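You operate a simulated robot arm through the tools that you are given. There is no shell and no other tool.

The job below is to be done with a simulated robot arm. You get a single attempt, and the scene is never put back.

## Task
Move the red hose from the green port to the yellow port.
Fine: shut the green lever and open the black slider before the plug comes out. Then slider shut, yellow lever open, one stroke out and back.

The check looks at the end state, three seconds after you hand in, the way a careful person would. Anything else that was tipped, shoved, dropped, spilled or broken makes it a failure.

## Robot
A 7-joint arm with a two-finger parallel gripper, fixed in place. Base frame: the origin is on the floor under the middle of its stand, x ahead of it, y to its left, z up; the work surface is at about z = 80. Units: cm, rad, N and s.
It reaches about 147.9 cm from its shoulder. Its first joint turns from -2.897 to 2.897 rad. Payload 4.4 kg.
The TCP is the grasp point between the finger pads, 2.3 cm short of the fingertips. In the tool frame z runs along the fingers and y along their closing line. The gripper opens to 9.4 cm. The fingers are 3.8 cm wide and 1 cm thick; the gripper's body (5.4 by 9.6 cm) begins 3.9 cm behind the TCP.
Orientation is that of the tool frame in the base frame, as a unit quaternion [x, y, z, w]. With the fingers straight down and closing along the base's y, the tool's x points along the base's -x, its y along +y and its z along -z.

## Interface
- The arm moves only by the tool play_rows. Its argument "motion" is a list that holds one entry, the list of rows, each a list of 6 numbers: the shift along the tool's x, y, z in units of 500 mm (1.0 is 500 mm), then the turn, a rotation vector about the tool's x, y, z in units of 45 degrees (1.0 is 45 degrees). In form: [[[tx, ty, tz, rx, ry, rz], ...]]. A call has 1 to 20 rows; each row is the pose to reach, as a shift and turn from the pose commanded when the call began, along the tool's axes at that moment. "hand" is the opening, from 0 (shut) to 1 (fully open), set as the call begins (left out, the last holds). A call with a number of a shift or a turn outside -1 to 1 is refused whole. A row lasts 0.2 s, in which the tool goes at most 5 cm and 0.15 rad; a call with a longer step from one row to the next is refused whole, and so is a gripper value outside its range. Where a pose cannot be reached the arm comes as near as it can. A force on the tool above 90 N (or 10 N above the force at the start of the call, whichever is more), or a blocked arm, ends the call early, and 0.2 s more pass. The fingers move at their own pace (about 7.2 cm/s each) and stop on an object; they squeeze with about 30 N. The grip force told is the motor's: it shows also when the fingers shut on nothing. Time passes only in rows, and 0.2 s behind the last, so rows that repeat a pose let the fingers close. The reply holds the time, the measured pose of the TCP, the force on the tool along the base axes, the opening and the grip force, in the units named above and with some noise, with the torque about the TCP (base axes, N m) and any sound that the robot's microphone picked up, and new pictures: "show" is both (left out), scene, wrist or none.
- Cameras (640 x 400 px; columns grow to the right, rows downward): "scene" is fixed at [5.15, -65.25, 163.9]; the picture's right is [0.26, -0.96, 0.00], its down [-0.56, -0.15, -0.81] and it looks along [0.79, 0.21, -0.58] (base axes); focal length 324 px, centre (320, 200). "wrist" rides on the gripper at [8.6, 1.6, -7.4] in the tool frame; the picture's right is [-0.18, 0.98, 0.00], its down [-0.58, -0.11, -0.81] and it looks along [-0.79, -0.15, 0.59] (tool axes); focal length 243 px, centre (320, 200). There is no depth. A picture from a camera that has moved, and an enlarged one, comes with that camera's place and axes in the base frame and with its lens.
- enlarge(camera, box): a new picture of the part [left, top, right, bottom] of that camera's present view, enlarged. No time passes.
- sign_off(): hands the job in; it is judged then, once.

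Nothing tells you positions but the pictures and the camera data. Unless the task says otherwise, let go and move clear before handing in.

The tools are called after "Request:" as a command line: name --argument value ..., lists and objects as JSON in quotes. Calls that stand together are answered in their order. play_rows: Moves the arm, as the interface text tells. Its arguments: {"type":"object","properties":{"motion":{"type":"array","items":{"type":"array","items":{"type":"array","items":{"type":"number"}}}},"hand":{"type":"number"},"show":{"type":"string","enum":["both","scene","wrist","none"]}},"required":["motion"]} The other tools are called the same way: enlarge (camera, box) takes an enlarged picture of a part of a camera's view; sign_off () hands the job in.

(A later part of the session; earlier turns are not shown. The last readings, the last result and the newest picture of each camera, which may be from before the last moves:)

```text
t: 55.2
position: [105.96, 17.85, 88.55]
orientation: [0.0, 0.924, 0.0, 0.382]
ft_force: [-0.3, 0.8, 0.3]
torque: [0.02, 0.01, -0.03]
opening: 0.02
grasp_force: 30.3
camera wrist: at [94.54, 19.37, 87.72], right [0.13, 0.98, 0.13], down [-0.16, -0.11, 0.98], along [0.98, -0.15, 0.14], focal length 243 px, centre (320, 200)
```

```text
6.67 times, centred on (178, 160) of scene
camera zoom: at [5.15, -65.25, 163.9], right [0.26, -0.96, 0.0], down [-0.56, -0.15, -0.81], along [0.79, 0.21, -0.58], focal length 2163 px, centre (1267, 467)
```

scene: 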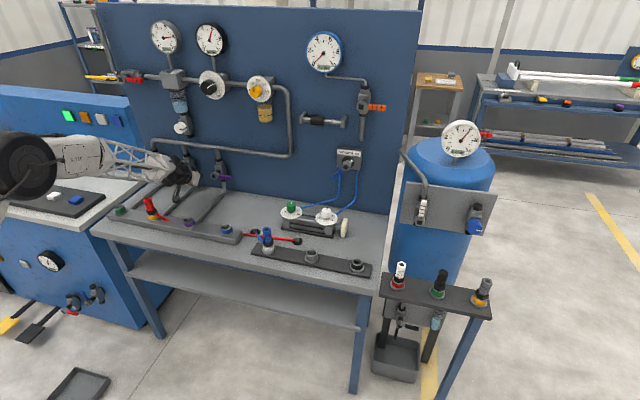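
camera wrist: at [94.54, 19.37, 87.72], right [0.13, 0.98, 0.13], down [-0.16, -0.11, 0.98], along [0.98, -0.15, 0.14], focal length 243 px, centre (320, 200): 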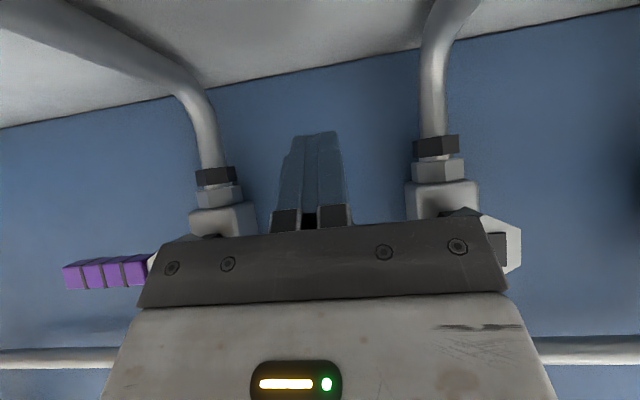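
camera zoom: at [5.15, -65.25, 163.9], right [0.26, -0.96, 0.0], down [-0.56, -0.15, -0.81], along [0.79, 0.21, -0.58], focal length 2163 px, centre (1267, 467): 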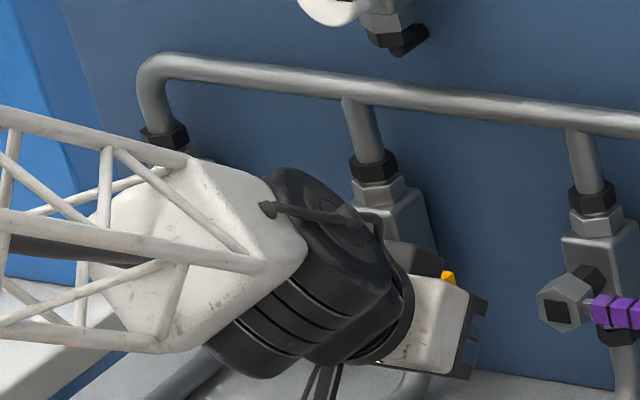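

The fingertips are under the lever with no contact yet. I'll lift along its arc to bring the lever upright.

Request:
play_rows --motion '[[[-0.01, 0, -0.01, 0, 0, 0], [-0.0205, 0, -0.0205, 0, 0, 0], [-0.031, -0.001, -0.031, 0, 0, 0], [-0.0413, -0.0016, -0.0413, 0, 0, 0], [-0.052, 0.001, -0.052, 0, 0, 0], [-0.0628, 0.003, -0.0628, 0, 0, 0], [-0.073, 0.0095, -0.073, 0, 0, 0], [-0.0831, 0.016, -0.0831, 0, 0, 0], [-0.092, 0.0264, -0.092, 0, 0, 0], [-0.101, 0.0368, -0.101, 0, 0, 0], [-0.1085, 0.05, -0.1085, 0, 0, 0], [-0.1161, 0.0638, -0.1161, 0, 0, 0], [-0.1195, 0.08, -0.1195, 0, 0, 0], [-0.123, 0.097, -0.123, 0, 0, 0]]]'

Request:
enlarge --camera "scene" --box '[130, 130, 226, 190]'

Request:
enlarge --camera "wrist" --box '[200, 0, 460, 200]'

```text
t: 58.2
position: [105.9, 22.75, 97.35]
orientation: [0.001, 0.924, 0.0, 0.383]
ft_force: [-0.5, 0.0, 0.1]
torque: [0.0, 0.03, 0.01]
opening: 0.0
grasp_force: 29.9
camera wrist: at [94.48, 24.31, 96.45], right [0.13, 0.98, 0.13], down [-0.16, -0.11, 0.98], along [0.98, -0.15, 0.14], focal length 243 px, centre (320, 200)
```

scene: 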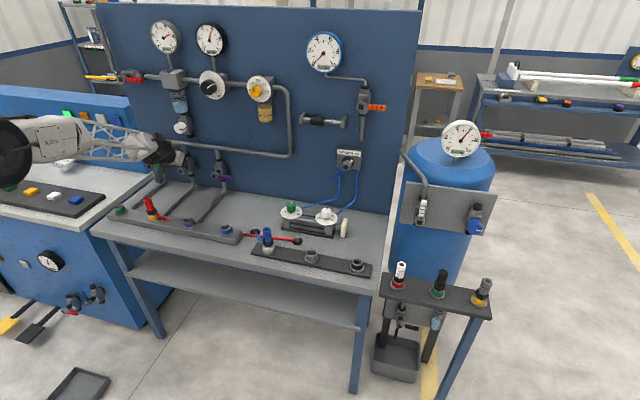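
wrist: 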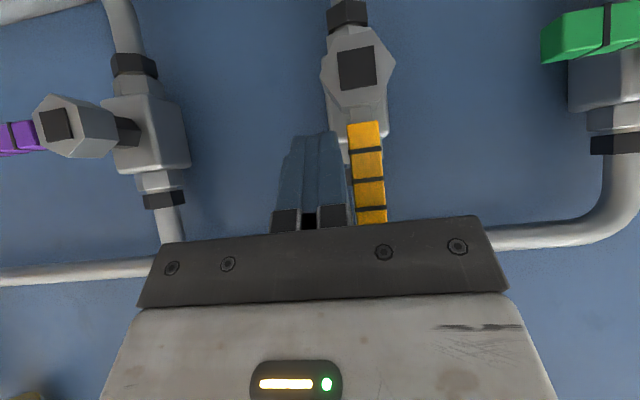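

```text
6.67 times, centred on (178, 160) of scene
camera zoom: at [5.15, -65.25, 163.9], right [0.26, -0.96, 0.0], down [-0.56, -0.15, -0.81], along [0.79, 0.21, -0.58], focal length 2163 px, centre (1267, 467)
```

zoom: 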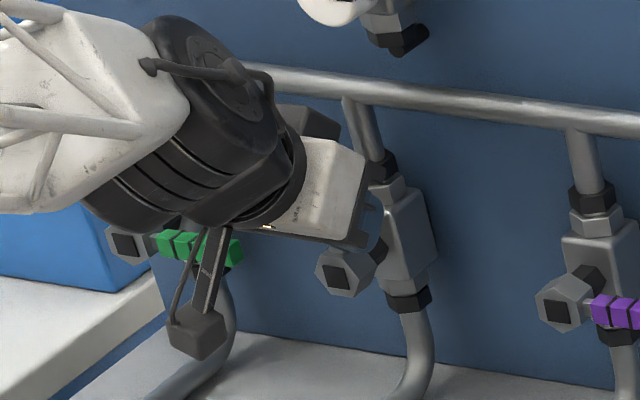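

```text
2.00 times, centred on (330, 100) of wrist
camera zoom: at [94.48, 24.31, 96.45], right [0.13, 0.98, 0.13], down [-0.16, -0.11, 0.98], along [0.98, -0.15, 0.14], focal length 485 px, centre (300, 400)
```

zoom: 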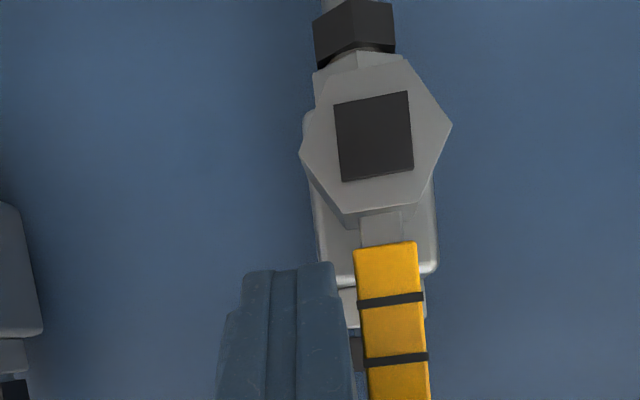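

The yellow lever is upright. I'll nudge it a touch more to be sure it is against its stop.

Request:
play_rows --motion '[[[0, 0.002, 0, 0, 0, 0], [0, 0.004, 0, 0, 0, 0], [0, 0.006, 0, 0, 0, 0], [0, 0.008, 0, 0, 0, 0]]]' --show "wrist"

Request:
enlarge --camera "wrist" --box '[200, 0, 460, 200]'

```text
t: 59.2
position: [106.04, 22.93, 97.14]
orientation: [0.001, 0.924, 0.0, 0.382]
ft_force: [-3.1, -14.2, -1.3]
torque: [-0.01, -0.01, -0.02]
opening: 0.01
grasp_force: 29.9
camera wrist: at [94.42, 24.56, 96.43], right [0.13, 0.98, 0.13], down [-0.16, -0.11, 0.98], along [0.98, -0.15, 0.14], focal length 243 px, centre (320, 200)
```

wrist: 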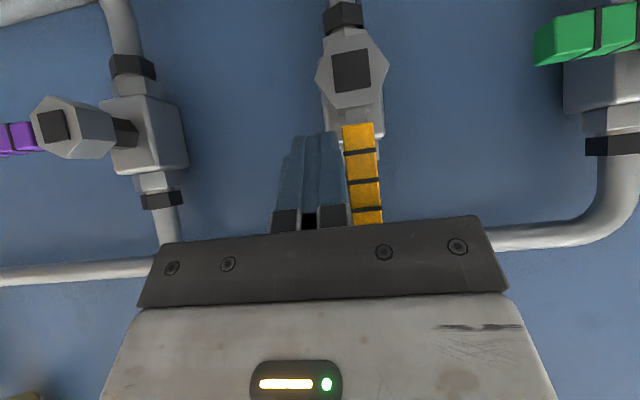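

```text
2.00 times, centred on (330, 100) of wrist
camera zoom: at [94.42, 24.56, 96.43], right [0.13, 0.98, 0.13], down [-0.16, -0.11, 0.98], along [0.98, -0.15, 0.14], focal length 485 px, centre (300, 400)
```

zoom: 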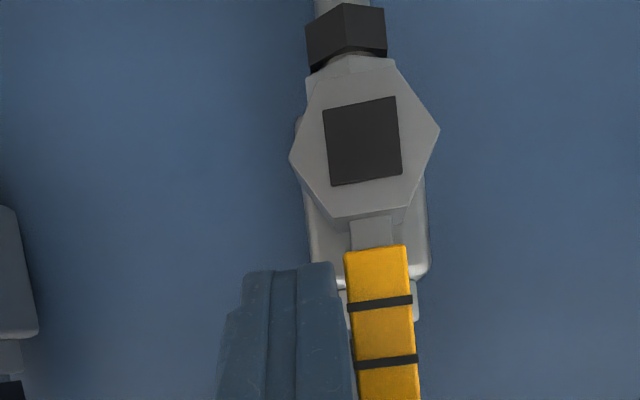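

The yellow lever meets its stop upright (14 N), so it's open. I'll back away and travel to the OUT/AUTO/IN box.

Request:
play_rows --motion '[[[0, -0.02, -0.01, 0, 0, 0], [-0.002, -0.03, -0.06, 0, 0, 0], [-0.008, -0.04, -0.14, 0, 0, 0], [-0.014, -0.05, -0.22, 0, 0, 0], [-0.02, -0.058, -0.31, 0, 0, 0], [-0.0255, -0.062, -0.39, 0, 0, 0]]]' --show "scene"

Request:
enlarge --camera "scene" --box '[130, 130, 226, 190]'

Request:
play_rows --motion '[[[0, -0.08, 0, 0, 0, 0], [0, -0.17, 0, 0, 0, 0], [0, -0.26, 0, 0, 0, 0], [0, -0.35, 0, 0, 0, 0], [0, -0.44, 0, 0, 0, 0], [0, -0.53, 0, 0, 0, 0], [0, -0.62, 0, 0, 0, 0], [0, -0.71, 0, 0, 0, 0], [0, -0.8, 0, 0, 0, 0], [0, -0.9, 0, 0, 0, 0]]]' --show "none"

Request:
play_rows --motion '[[[0, -0.075, 0.028, 0, 0, 0], [0, -0.15, 0.056, 0, 0, 0], [0, -0.225, 0.084, 0, 0, 0], [0, -0.3, 0.113, 0, 0, 0]]]'

Request:
enlarge --camera "wrist" --box '[100, 0, 400, 200]'

```text
t: 60.6
position: [92.88, 20.13, 111.86]
orientation: [0.0, 0.924, 0.0, 0.382]
ft_force: [0.5, -0.4, -1.1]
torque: [-0.04, -0.03, 0.01]
opening: 0.0
grasp_force: 30.0
```

scene: 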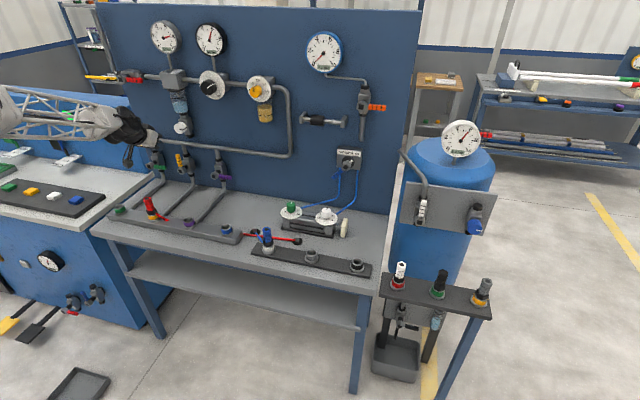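

```text
6.67 times, centred on (178, 160) of scene
camera zoom: at [5.15, -65.25, 163.9], right [0.26, -0.96, 0.0], down [-0.56, -0.15, -0.81], along [0.79, 0.21, -0.58], focal length 2163 px, centre (1267, 467)
```

zoom: 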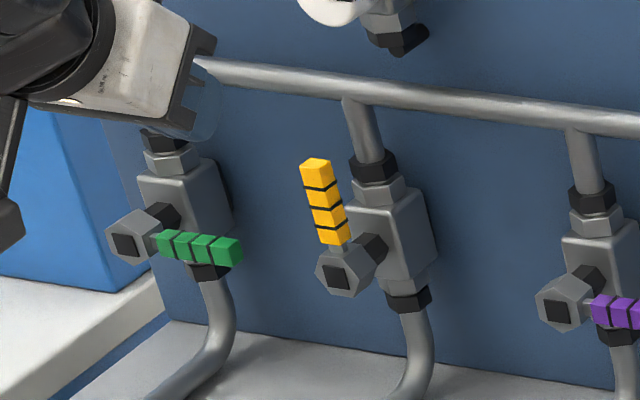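

```text
t: 62.8
position: [92.93, -25.04, 111.95]
orientation: [0.0, 0.924, -0.001, 0.383]
ft_force: [0.0, -1.7, 0.5]
torque: [0.03, 0.02, 0.01]
opening: 0.0
grasp_force: 30.3
```

```text
t: 63.8
position: [97.26, -40.0, 107.97]
orientation: [-0.001, 0.924, 0.0, 0.383]
ft_force: [-0.9, -0.6, -0.1]
torque: [0.0, 0.01, 0.01]
opening: 0.0
grasp_force: 29.9
camera wrist: at [85.78, -38.45, 107.16], right [0.13, 0.98, 0.13], down [-0.16, -0.11, 0.98], along [0.98, -0.15, 0.14], focal length 243 px, centre (320, 200)
```

scene: 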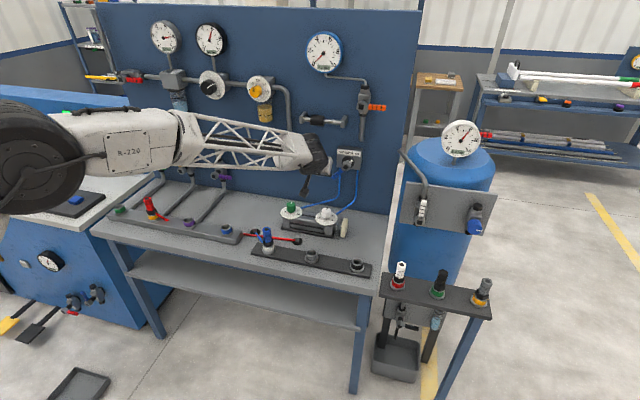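
wrist: 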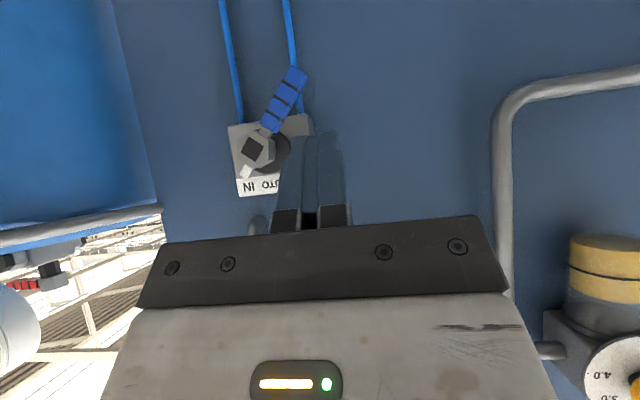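

```text
2.00 times, centred on (250, 100) of wrist
camera zoom: at [85.78, -38.45, 107.16], right [0.13, 0.98, 0.13], down [-0.16, -0.11, 0.98], along [0.98, -0.15, 0.14], focal length 485 px, centre (460, 400)
```

zoom: 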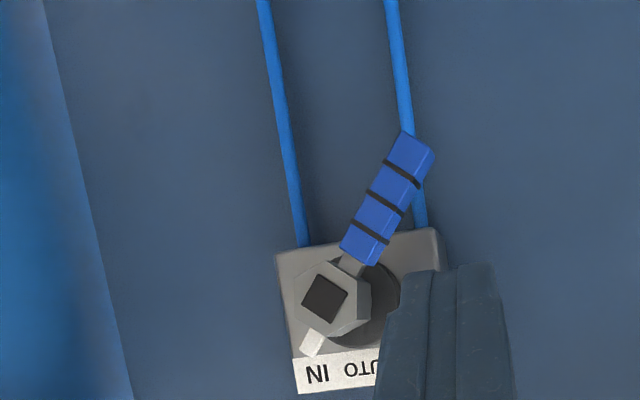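

The yellow lever is upright and the green one level. At the box the hub is at about (107.6, −47.5, 104.8), with the blue handle pointing down-left, pointer on IN, in the plane x≈109. I'll bring the closed fingertips to the handle's upper-left side.

Request:
play_rows --motion '[[[-0.021, -0.0065, 0.049, 0, 0, 0], [-0.042, -0.013, 0.098, 0, 0, 0], [-0.063, -0.02, 0.147, 0, 0, 0], [-0.0834, -0.026, 0.1966, 0, 0, 0]]]'

Request:
enlarge --camera "wrist" --box '[140, 0, 400, 200]'

Request:
enlarge --camera "scene" --box '[300, 130, 396, 190]'

```text
t: 64.8
position: [106.98, -41.48, 104.11]
orientation: [0.001, 0.924, 0.0, 0.383]
ft_force: [0.6, -0.4, 0.2]
torque: [0.01, 0.01, 0.01]
opening: 0.0
grasp_force: 29.7
camera wrist: at [95.5, -39.79, 103.33], right [0.13, 0.98, 0.13], down [-0.16, -0.11, 0.98], along [0.98, -0.15, 0.14], focal length 243 px, centre (320, 200)
```

scene: 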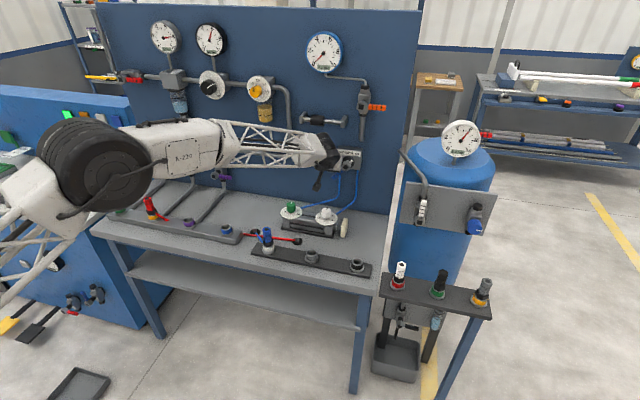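
wrist: 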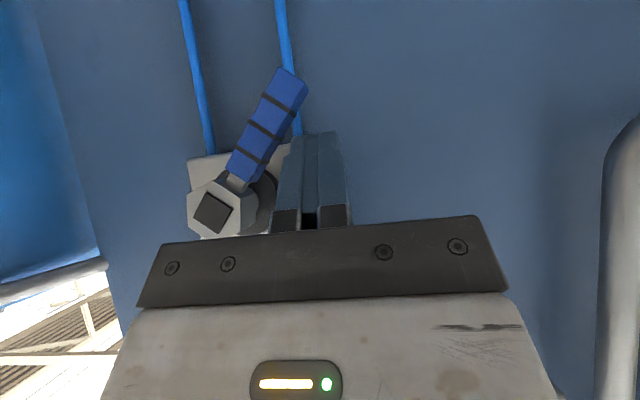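

```text
2.00 times, centred on (270, 100) of wrist
camera zoom: at [95.5, -39.79, 103.33], right [0.13, 0.98, 0.13], down [-0.16, -0.11, 0.98], along [0.98, -0.15, 0.14], focal length 485 px, centre (420, 400)
```

zoom: 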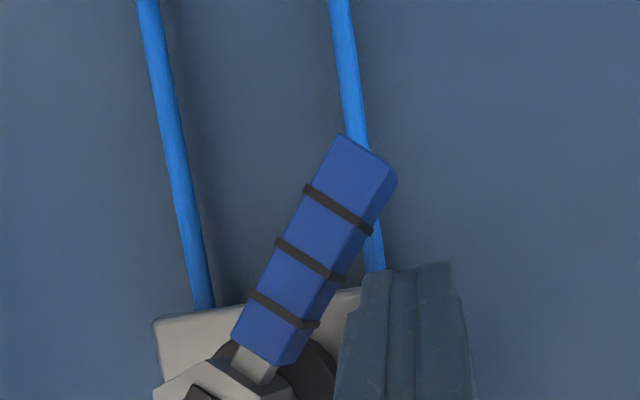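

```text
6.67 times, centred on (348, 160) of scene
camera zoom: at [5.15, -65.25, 163.9], right [0.26, -0.96, 0.0], down [-0.56, -0.15, -0.81], along [0.79, 0.21, -0.58], focal length 2163 px, centre (133, 467)
```

zoom: 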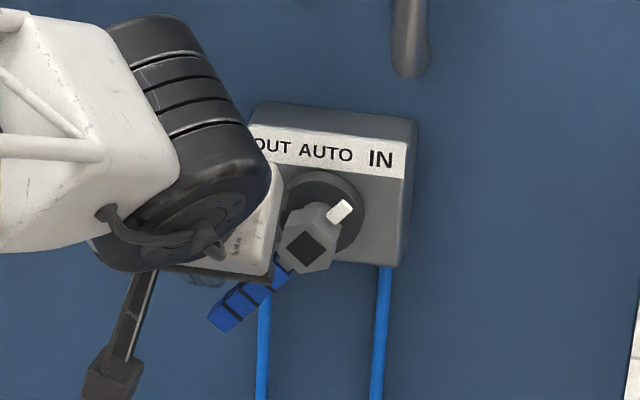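

The handle geometry matches (tip near x=109, y=−42.4, z=98.4). I'll sweep it through to OUT.

Request:
play_rows --motion '[[[0.0117, -0.017, 0.0117, 0, 0, 0], [0.02, -0.0265, 0.02, 0, 0, 0], [0.0284, -0.0358, 0.0284, 0, 0, 0], [0.0356, -0.048, 0.0356, 0, 0, 0], [0.0428, -0.0604, 0.0428, 0, 0, 0], [0.0532, -0.0757, 0.0532, 0, 0, 0], [0.0636, -0.091, 0.0636, 0, 0, 0], [0.0705, -0.1042, 0.0705, 0, 0, 0], [0.0769, -0.1174, 0.0769, 0, 0, 0], [0.0745, -0.13, 0.0745, 0, 0, 0], [0.072, -0.1428, 0.072, 0, 0, 0], [0.0674, -0.1542, 0.0674, 0, 0, 0], [0.0628, -0.1656, 0.0628, 0, 0, 0]]]'

Request:
enlarge --camera "scene" --box '[300, 130, 396, 190]'

Request:
enlarge --camera "scene" --box '[260, 185, 400, 270]'

Request:
enlarge --camera "wrist" --box '[140, 0, 400, 200]'

```text
t: 66.4
position: [106.91, -45.05, 100.05]
orientation: [-0.004, 0.924, 0.001, 0.383]
ft_force: [-57.1, 33.4, 13.8]
torque: [-1.8, -3.38, -0.84]
opening: 0.0
grasp_force: 30.0
stopped in row 7: the force on the tool passed its limit at 121 N (the readings are from after the stop); the commanded pose is now the measured one
camera wrist: at [95.46, -43.58, 99.25], right [0.12, 0.98, 0.13], down [-0.16, -0.11, 0.98], along [0.98, -0.14, 0.14], focal length 243 px, centre (320, 200)
```

scene: 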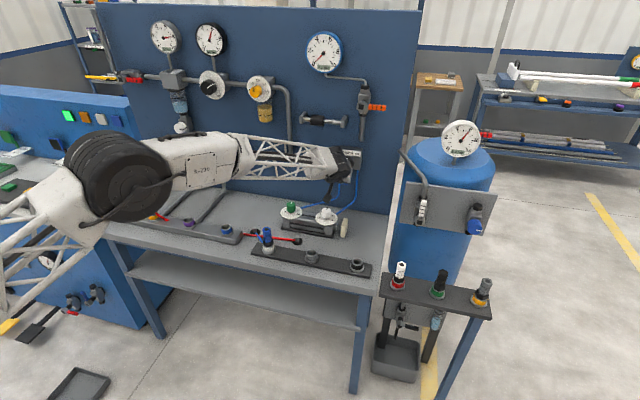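
wrist: 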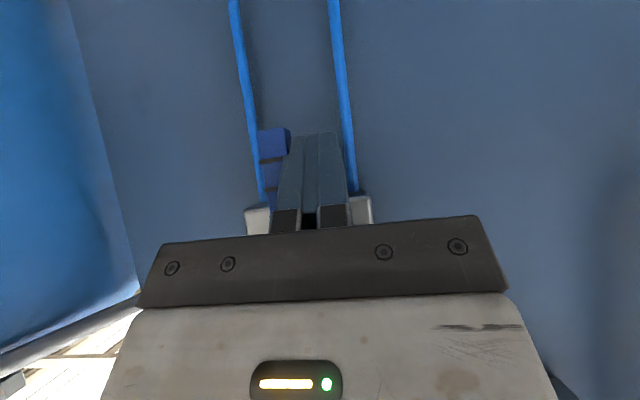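

```text
6.67 times, centred on (348, 160) of scene
camera zoom: at [5.15, -65.25, 163.9], right [0.26, -0.96, 0.0], down [-0.56, -0.15, -0.81], along [0.79, 0.21, -0.58], focal length 2163 px, centre (133, 467)
```

zoom: 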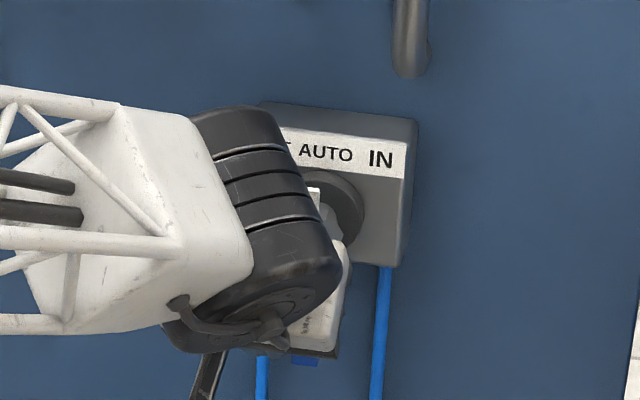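

```text
4.57 times, centred on (330, 228) of scene
camera zoom: at [5.15, -65.25, 163.9], right [0.26, -0.96, 0.0], down [-0.56, -0.15, -0.81], along [0.79, 0.21, -0.58], focal length 1484 px, centre (274, 74)
```

zoom: 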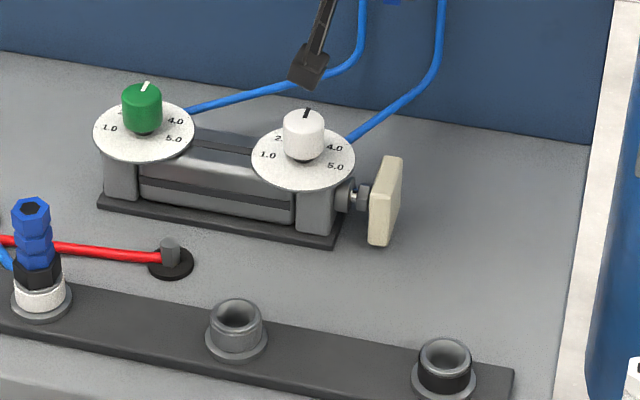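

```text
2.00 times, centred on (270, 100) of wrist
camera zoom: at [95.46, -43.58, 99.25], right [0.12, 0.98, 0.13], down [-0.16, -0.11, 0.98], along [0.98, -0.14, 0.14], focal length 485 px, centre (420, 400)
```

zoom: 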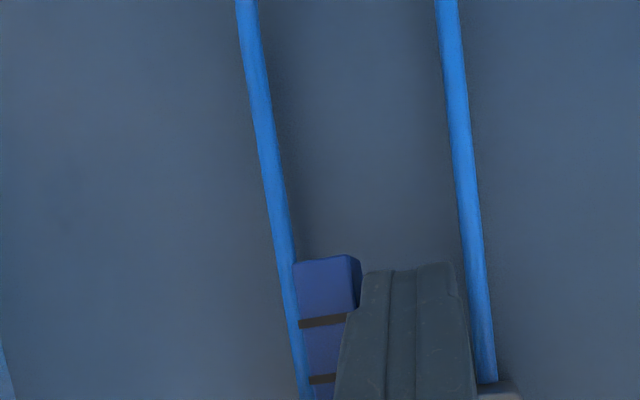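

The gripper body bumped the knob's hub and the call stopped, with the handle near AUTO and the cylinder still in. I'll back off slightly, flatten the pitch by 20° for clearance, and carry the handle on to OUT without delay.

Request:
play_rows --motion '[[[0.0113, 0, -0.0113, 0, -0.15, 0], [0.0184, 0, -0.0042, 0, -0.3, 0], [0.017, -0.01, 0.0113, 0, -0.444, 0], [0.0163, -0.023, 0.0163, 0, -0.444, 0], [0.0233, -0.0424, 0.0233, 0, -0.444, 0], [0.0212, -0.055, 0.0212, 0, -0.444, 0], [0.0187, -0.0678, 0.0187, 0, -0.444, 0], [0.0141, -0.0794, 0.0141, 0, -0.444, 0], [0.0092, -0.0906, 0.0092, 0, -0.444, 0]]]'

Request:
enlarge --camera "scene" --box '[300, 130, 396, 190]'

Request:
enlarge --camera "scene" --box '[260, 185, 400, 270]'

Request:
enlarge --camera "wrist" --box '[140, 0, 400, 200]'

```text
t: 68.3
position: [107.02, -48.63, 98.32]
orientation: [-0.006, 0.845, 0.006, 0.535]
ft_force: [-0.1, 13.6, -6.1]
torque: [-0.19, -0.02, 0.01]
opening: 0.0
grasp_force: 30.2
stopped in row 9: the force on the tool passed its limit at 105 N (the readings are from after the stop); the commanded pose is now the measured one
camera wrist: at [96.51, -47.2, 93.72], right [0.06, 0.98, 0.17], down [-0.48, -0.12, 0.87], along [0.88, -0.14, 0.46], focal length 243 px, centre (320, 200)
```

scene: 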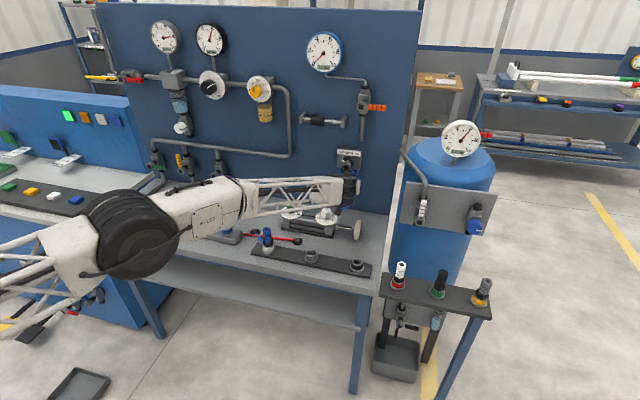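
wrist: 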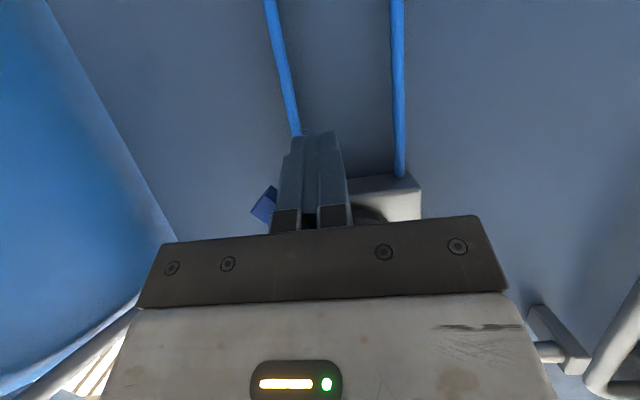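

```text
6.67 times, centred on (348, 160) of scene
camera zoom: at [5.15, -65.25, 163.9], right [0.26, -0.96, 0.0], down [-0.56, -0.15, -0.81], along [0.79, 0.21, -0.58], focal length 2163 px, centre (133, 467)
```

zoom: 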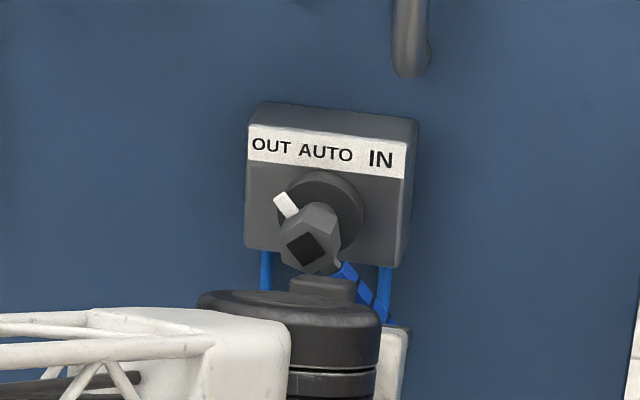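

```text
4.57 times, centred on (330, 228) of scene
camera zoom: at [5.15, -65.25, 163.9], right [0.26, -0.96, 0.0], down [-0.56, -0.15, -0.81], along [0.79, 0.21, -0.58], focal length 1484 px, centre (274, 74)
```

zoom: 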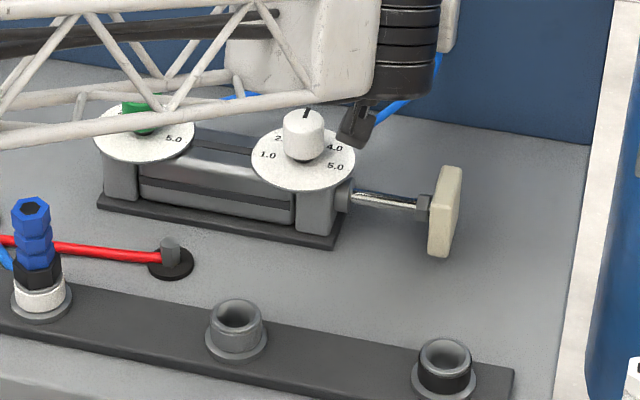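

```text
2.00 times, centred on (270, 100) of wrist
camera zoom: at [96.51, -47.2, 93.72], right [0.06, 0.98, 0.17], down [-0.48, -0.12, 0.87], along [0.88, -0.14, 0.46], focal length 485 px, centre (420, 400)
```

zoom: 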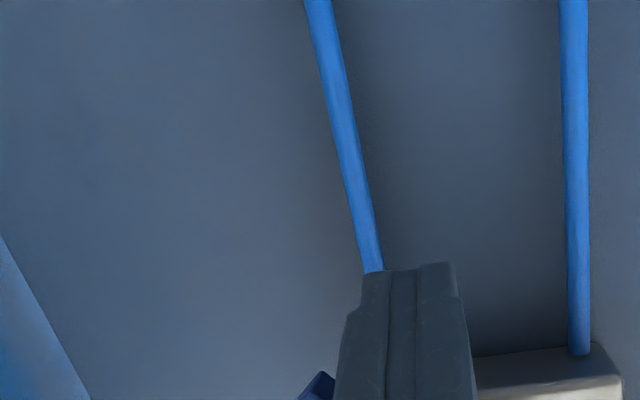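

The pointer is on OUT and the cylinder rod has extended. I'll back the tool off the handle, move to its other side and check that the stroke is complete.

Request:
play_rows --motion '[[[0.0256, 0, -0.0542, 0, 0, 0], [0.0512, 0, -0.1085, 0, 0, 0], [0.0146, -0.03, -0.1479, 0.007, 0.07, 0.002], [-0.0306, -0.07, -0.1693, 0.014, 0.14, 0.003], [-0.0577, -0.102, -0.182, 0.021, 0.216, 0.005]]]'

Request:
enlarge --camera "scene" --box '[260, 130, 400, 270]'

Request:
enlarge --camera "wrist" --box '[180, 0, 480, 200]'

```text
t: 69.5
position: [99.99, -53.96, 105.04]
orientation: [0.001, 0.887, -0.002, 0.461]
ft_force: [0.0, 0.3, -0.2]
torque: [-0.02, -0.03, 0.01]
opening: 0.0
grasp_force: 30.3
camera wrist: at [88.91, -52.31, 102.27], right [0.11, 0.98, 0.15], down [-0.33, -0.11, 0.94], along [0.94, -0.15, 0.31], focal length 243 px, centre (320, 200)
```

scene: 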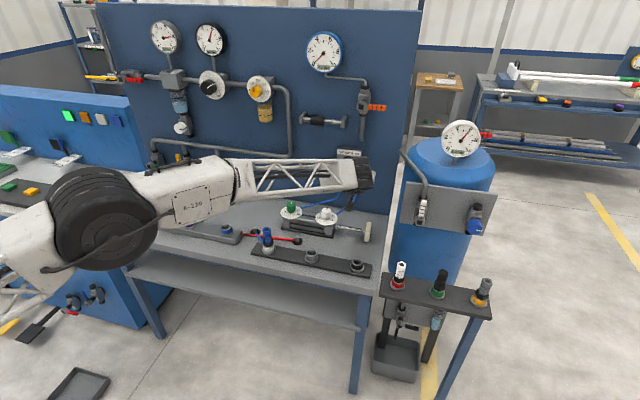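
wrist: 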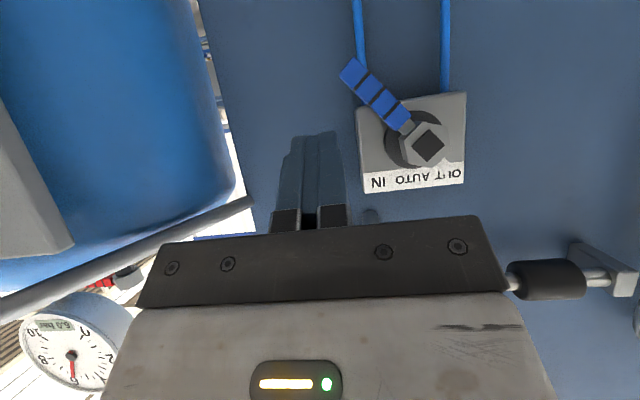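

```text
2.86 times, centred on (330, 200) of scene
camera zoom: at [5.15, -65.25, 163.9], right [0.26, -0.96, 0.0], down [-0.56, -0.15, -0.81], along [0.79, 0.21, -0.58], focal length 927 px, centre (291, 200)
```

zoom: 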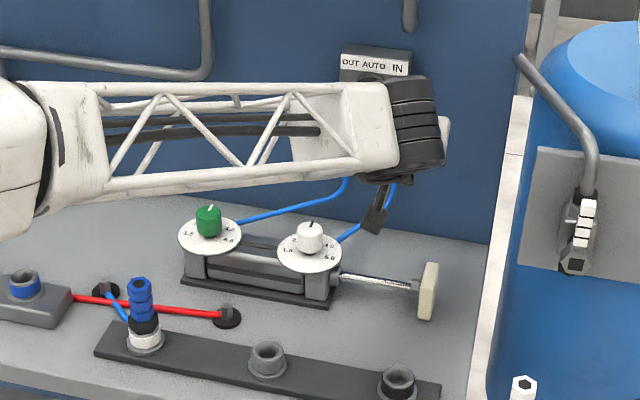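

```text
2.00 times, centred on (330, 100) of wrist
camera zoom: at [88.91, -52.31, 102.27], right [0.11, 0.98, 0.15], down [-0.33, -0.11, 0.94], along [0.94, -0.15, 0.31], focal length 485 px, centre (300, 400)
```

zoom: 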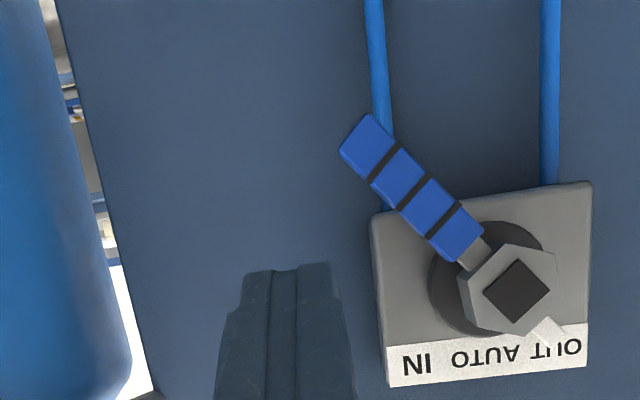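

The pointer sits on OUT and the rod is well out. I'll wait a second to see whether it is still moving.

Request:
play_rows --motion '[[[0, 0, 0, 0, 0, 0], [0, 0, 0, 0, 0, 0], [0, 0, 0, 0, 0, 0], [0, 0, 0, 0, 0, 0]]]' --show "scene"

Request:
enlarge --camera "scene" --box '[260, 185, 400, 270]'

```text
t: 70.5
position: [100.05, -53.91, 105.04]
orientation: [0.0, 0.888, -0.001, 0.461]
ft_force: [-0.4, 0.2, -0.2]
torque: [0.01, -0.02, 0.02]
opening: 0.0
grasp_force: 29.5
```

scene: 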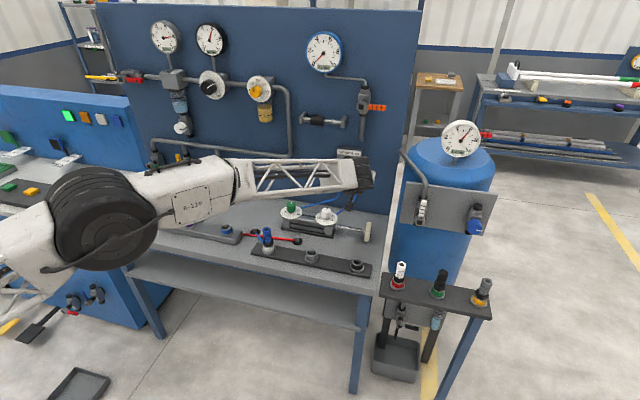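

```text
4.57 times, centred on (330, 228) of scene
camera zoom: at [5.15, -65.25, 163.9], right [0.26, -0.96, 0.0], down [-0.56, -0.15, -0.81], along [0.79, 0.21, -0.58], focal length 1484 px, centre (274, 74)
```

zoom: 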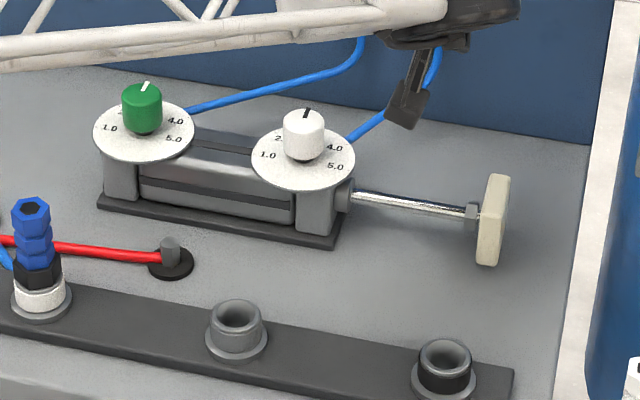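

The rod is in the same place as before, so it is fully out. I'll bring the fingertips in on the upper-right side of the handle for the return.

Request:
play_rows --motion '[[[-0.019, 0.0015, 0.041, 0, 0, 0], [-0.0387, 0.003, 0.0817, 0, 0, 0], [-0.058, 0.0046, 0.1225, 0, 0, 0]]]'

Request:
enlarge --camera "wrist" --box '[180, 0, 480, 200]'

Request:
enlarge --camera "scene" --box '[310, 130, 406, 190]'

```text
t: 71.3
position: [106.75, -53.74, 103.73]
orientation: [0.0, 0.887, -0.002, 0.461]
ft_force: [0.0, -0.4, -0.5]
torque: [0.0, 0.01, 0.03]
opening: 0.01
grasp_force: 29.9
camera wrist: at [95.62, -52.09, 100.91], right [0.11, 0.98, 0.15], down [-0.33, -0.11, 0.94], along [0.94, -0.15, 0.31], focal length 243 px, centre (320, 200)
```

scene: 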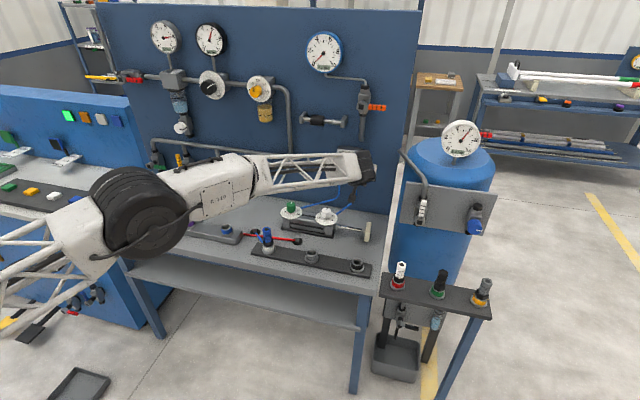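
wrist: 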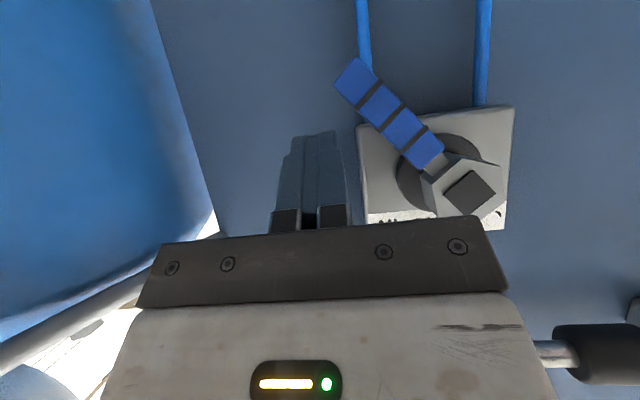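

```text
2.00 times, centred on (330, 100) of wrist
camera zoom: at [95.62, -52.09, 100.91], right [0.11, 0.98, 0.15], down [-0.33, -0.11, 0.94], along [0.94, -0.15, 0.31], focal length 485 px, centre (300, 400)
```

zoom: 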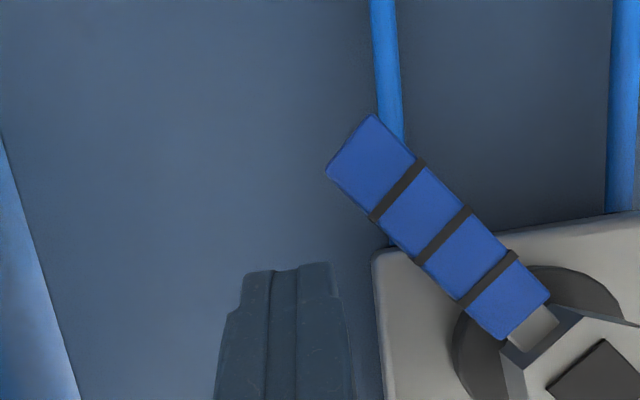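

```text
6.67 times, centred on (358, 160) of scene
camera zoom: at [5.15, -65.25, 163.9], right [0.26, -0.96, 0.0], down [-0.56, -0.15, -0.81], along [0.79, 0.21, -0.58], focal length 2163 px, centre (67, 467)
```

zoom: 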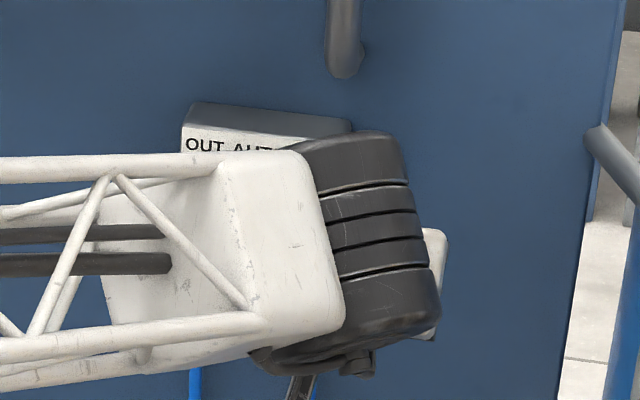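

The fingertips are clear on the upper-right side of the handle. I'll sweep it back to IN.

Request:
play_rows --motion '[[[0.0131, 0.023, 0.0092, 0, 0, 0], [0.0224, 0.0326, 0.0157, 0, 0, 0], [0.0319, 0.042, 0.0224, 0, 0, 0], [0.0405, 0.054, 0.0284, 0, 0, 0], [0.0491, 0.066, 0.0344, 0, 0, 0], [0.0606, 0.082, 0.0425, 0, 0, 0], [0.0721, 0.097, 0.0505, 0, 0, 0], [0.0786, 0.111, 0.0551, 0, 0, 0], [0.0844, 0.124, 0.0591, 0, 0, 0], [0.0819, 0.1366, 0.0574, 0, 0, 0], [0.0786, 0.149, 0.0551, 0, 0, 0], [0.0745, 0.158, 0.0522, 0, 0, 0], [0.0704, 0.167, 0.0494, 0, 0, 0]]]'

Request:
enlarge --camera "scene" --box '[310, 130, 406, 190]'

Request:
enlarge --camera "scene" --box '[260, 185, 400, 270]'

```text
t: 74.1
position: [106.56, -45.89, 99.06]
orientation: [0.003, 0.888, -0.003, 0.46]
ft_force: [-7.1, -60.1, -25.8]
torque: [0.92, -0.04, -0.24]
opening: 0.0
grasp_force: 29.9
camera wrist: at [95.47, -44.28, 96.38], right [0.11, 0.98, 0.15], down [-0.32, -0.11, 0.94], along [0.94, -0.15, 0.31], focal length 243 px, centre (320, 200)
```

scene: 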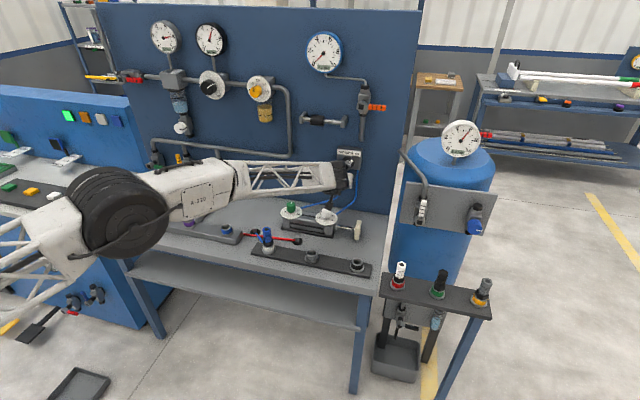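
wrist: 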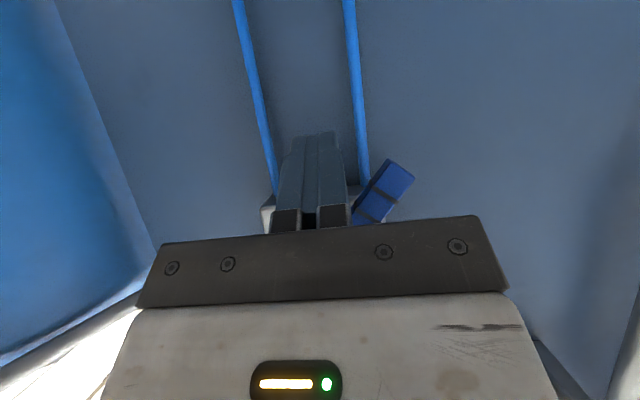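

```text
6.67 times, centred on (358, 160) of scene
camera zoom: at [5.15, -65.25, 163.9], right [0.26, -0.96, 0.0], down [-0.56, -0.15, -0.81], along [0.79, 0.21, -0.58], focal length 2163 px, centre (67, 467)
```

zoom: 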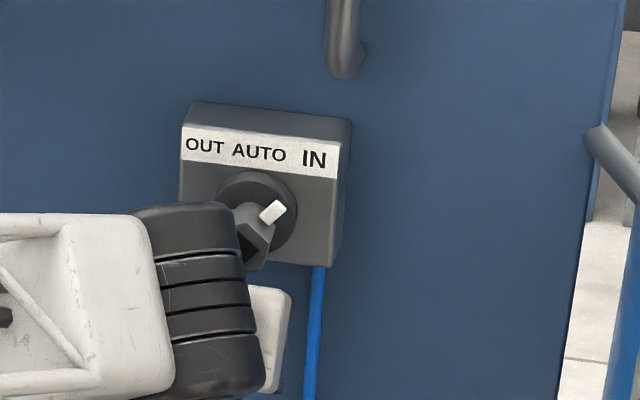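

```text
4.57 times, centred on (330, 228) of scene
camera zoom: at [5.15, -65.25, 163.9], right [0.26, -0.96, 0.0], down [-0.56, -0.15, -0.81], along [0.79, 0.21, -0.58], focal length 1484 px, centre (274, 74)
```

zoom: 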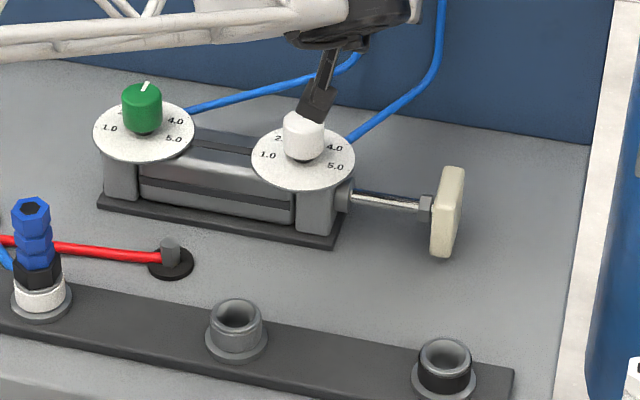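

The pointer is back on IN at its stop and the rod is retracting. I'll back the tool away and watch the rod come home.

Request:
play_rows --motion '[[[0.01, -0.012, -0.015, 0, 0, 0], [0.045, -0.012, -0.064, 0, 0, 0], [0.0689, -0.012, -0.0983, 0, 0, 0], [0.03, -0.012, -0.17, 0, 0, 0], [-0.025, -0.012, -0.24, 0, 0, 0], [-0.0818, -0.012, -0.3016, 0, 0, 0], [-0.0818, -0.012, -0.3016, 0, 0, 0], [-0.0818, -0.012, -0.3016, 0, 0, 0], [-0.0818, -0.012, -0.3016, 0, 0, 0], [-0.0818, -0.012, -0.3016, 0, 0, 0]]]'

Request:
enlarge --camera "scene" --box '[310, 130, 406, 190]'

Request:
enlarge --camera "scene" --box '[260, 185, 400, 270]'

Request:
enlarge --camera "wrist" --box '[140, 0, 440, 200]'

```text
t: 76.3
position: [96.92, -46.12, 111.64]
orientation: [0.0, 0.887, -0.001, 0.461]
ft_force: [0.8, -0.3, 0.3]
torque: [-0.01, -0.01, 0.01]
opening: 0.01
grasp_force: 29.8
camera wrist: at [85.71, -44.36, 108.9], right [0.11, 0.98, 0.15], down [-0.33, -0.11, 0.94], along [0.94, -0.15, 0.31], focal length 243 px, centre (320, 200)
```

scene: 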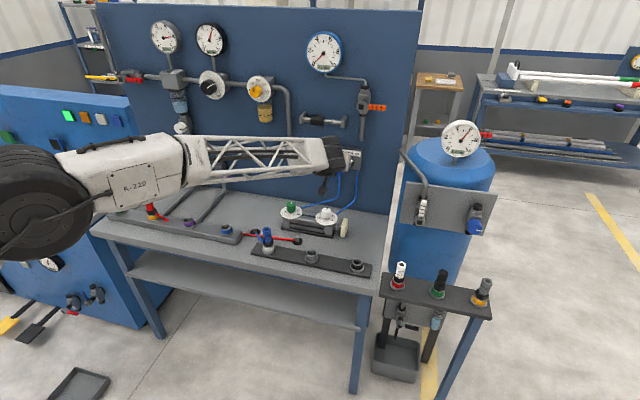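
wrist: 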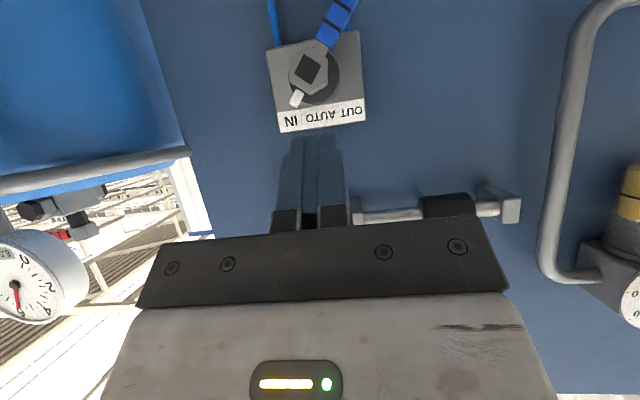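

```text
6.67 times, centred on (358, 160) of scene
camera zoom: at [5.15, -65.25, 163.9], right [0.26, -0.96, 0.0], down [-0.56, -0.15, -0.81], along [0.79, 0.21, -0.58], focal length 2163 px, centre (67, 467)
```

zoom: 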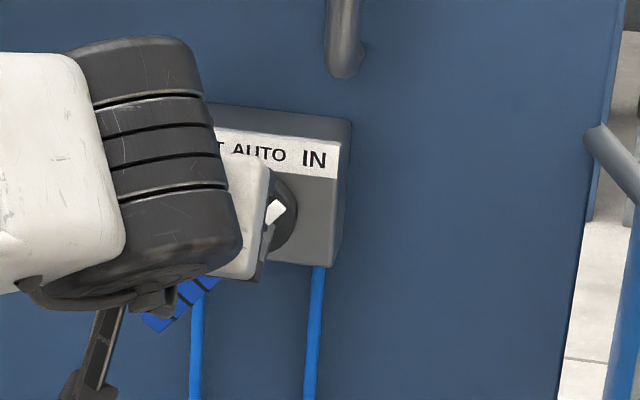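

```text
4.57 times, centred on (330, 228) of scene
camera zoom: at [5.15, -65.25, 163.9], right [0.26, -0.96, 0.0], down [-0.56, -0.15, -0.81], along [0.79, 0.21, -0.58], focal length 1484 px, centre (274, 74)
```

zoom: 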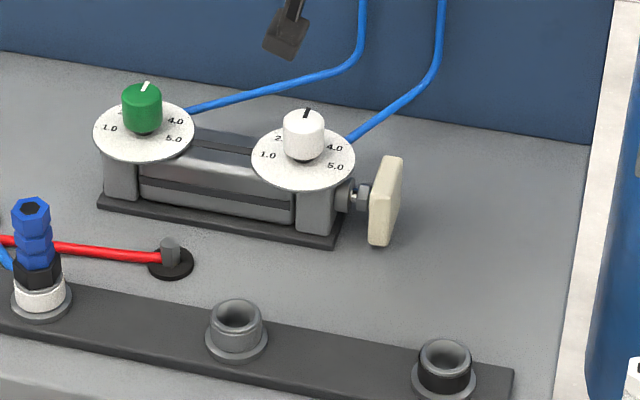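

```text
2.00 times, centred on (290, 100) of wrist
camera zoom: at [85.71, -44.36, 108.9], right [0.11, 0.98, 0.15], down [-0.33, -0.11, 0.94], along [0.94, -0.15, 0.31], focal length 485 px, centre (380, 400)
```

zoom: 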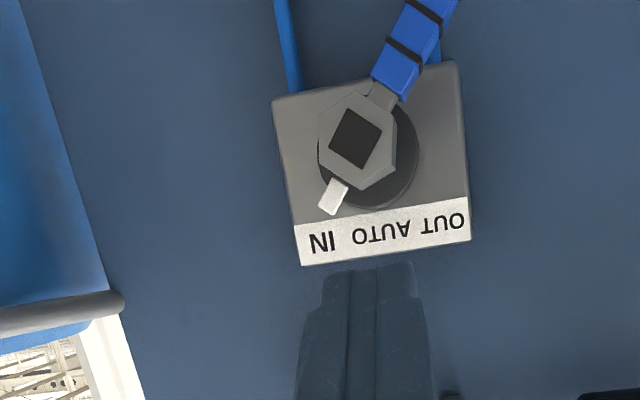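

The rod is fully home, the selector reads IN, and that was one stroke out and back. I'll move the arm clear and look over everything once more.

Request:
play_rows --motion '[[[-0.0125, 0.02, -0.06, 0, 0, 0], [-0.025, 0.06, -0.121, 0, 0, 0], [-0.0375, 0.13, -0.182, 0, 0, 0], [-0.05, 0.21, -0.243, 0, 0, 0], [-0.0625, 0.29, -0.303, 0, 0, 0], [-0.075, 0.37, -0.364, 0, 0, 0], [-0.0875, 0.45, -0.425, 0, 0, 0], [-0.0997, 0.52, -0.485, 0, 0, 0]]]' --hand 0.5

Request:
enlarge --camera "scene" --box '[100, 130, 230, 240]'

Request:
enlarge --camera "scene" --box '[240, 90, 400, 270]'

Request:
enlarge --camera "scene" --box '[90, 10, 350, 140]'

```text
refused: row 4 steps farther than a row can; nothing moved
```

```text
3.64 times, centred on (165, 185) of scene
camera zoom: at [5.15, -65.25, 163.9], right [0.26, -0.96, 0.0], down [-0.56, -0.15, -0.81], along [0.79, 0.21, -0.58], focal length 1180 px, centre (884, 254)
```

zoom: 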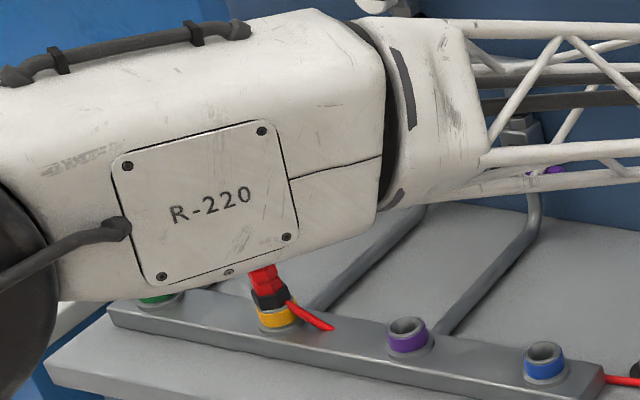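

```text
2.22 times, centred on (320, 180) of scene
camera zoom: at [5.15, -65.25, 163.9], right [0.26, -0.96, 0.0], down [-0.56, -0.15, -0.81], along [0.79, 0.21, -0.58], focal length 721 px, centre (320, 244)
```

zoom: 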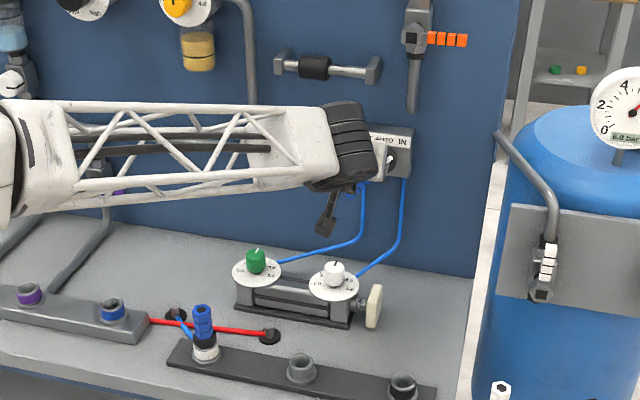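

```text
2.46 times, centred on (220, 75) of scene
camera zoom: at [5.15, -65.25, 163.9], right [0.26, -0.96, 0.0], down [-0.56, -0.15, -0.81], along [0.79, 0.21, -0.58], focal length 799 px, centre (566, 508)
```

zoom: 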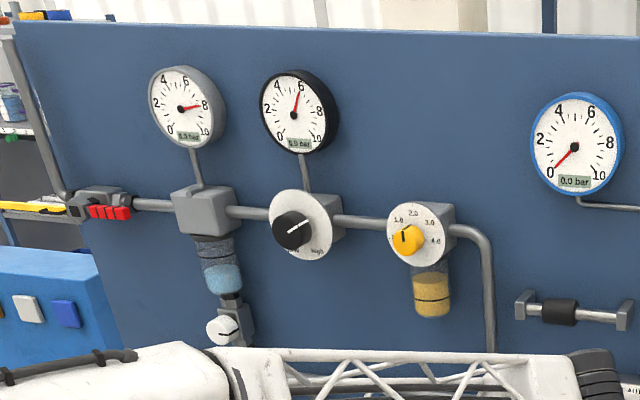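

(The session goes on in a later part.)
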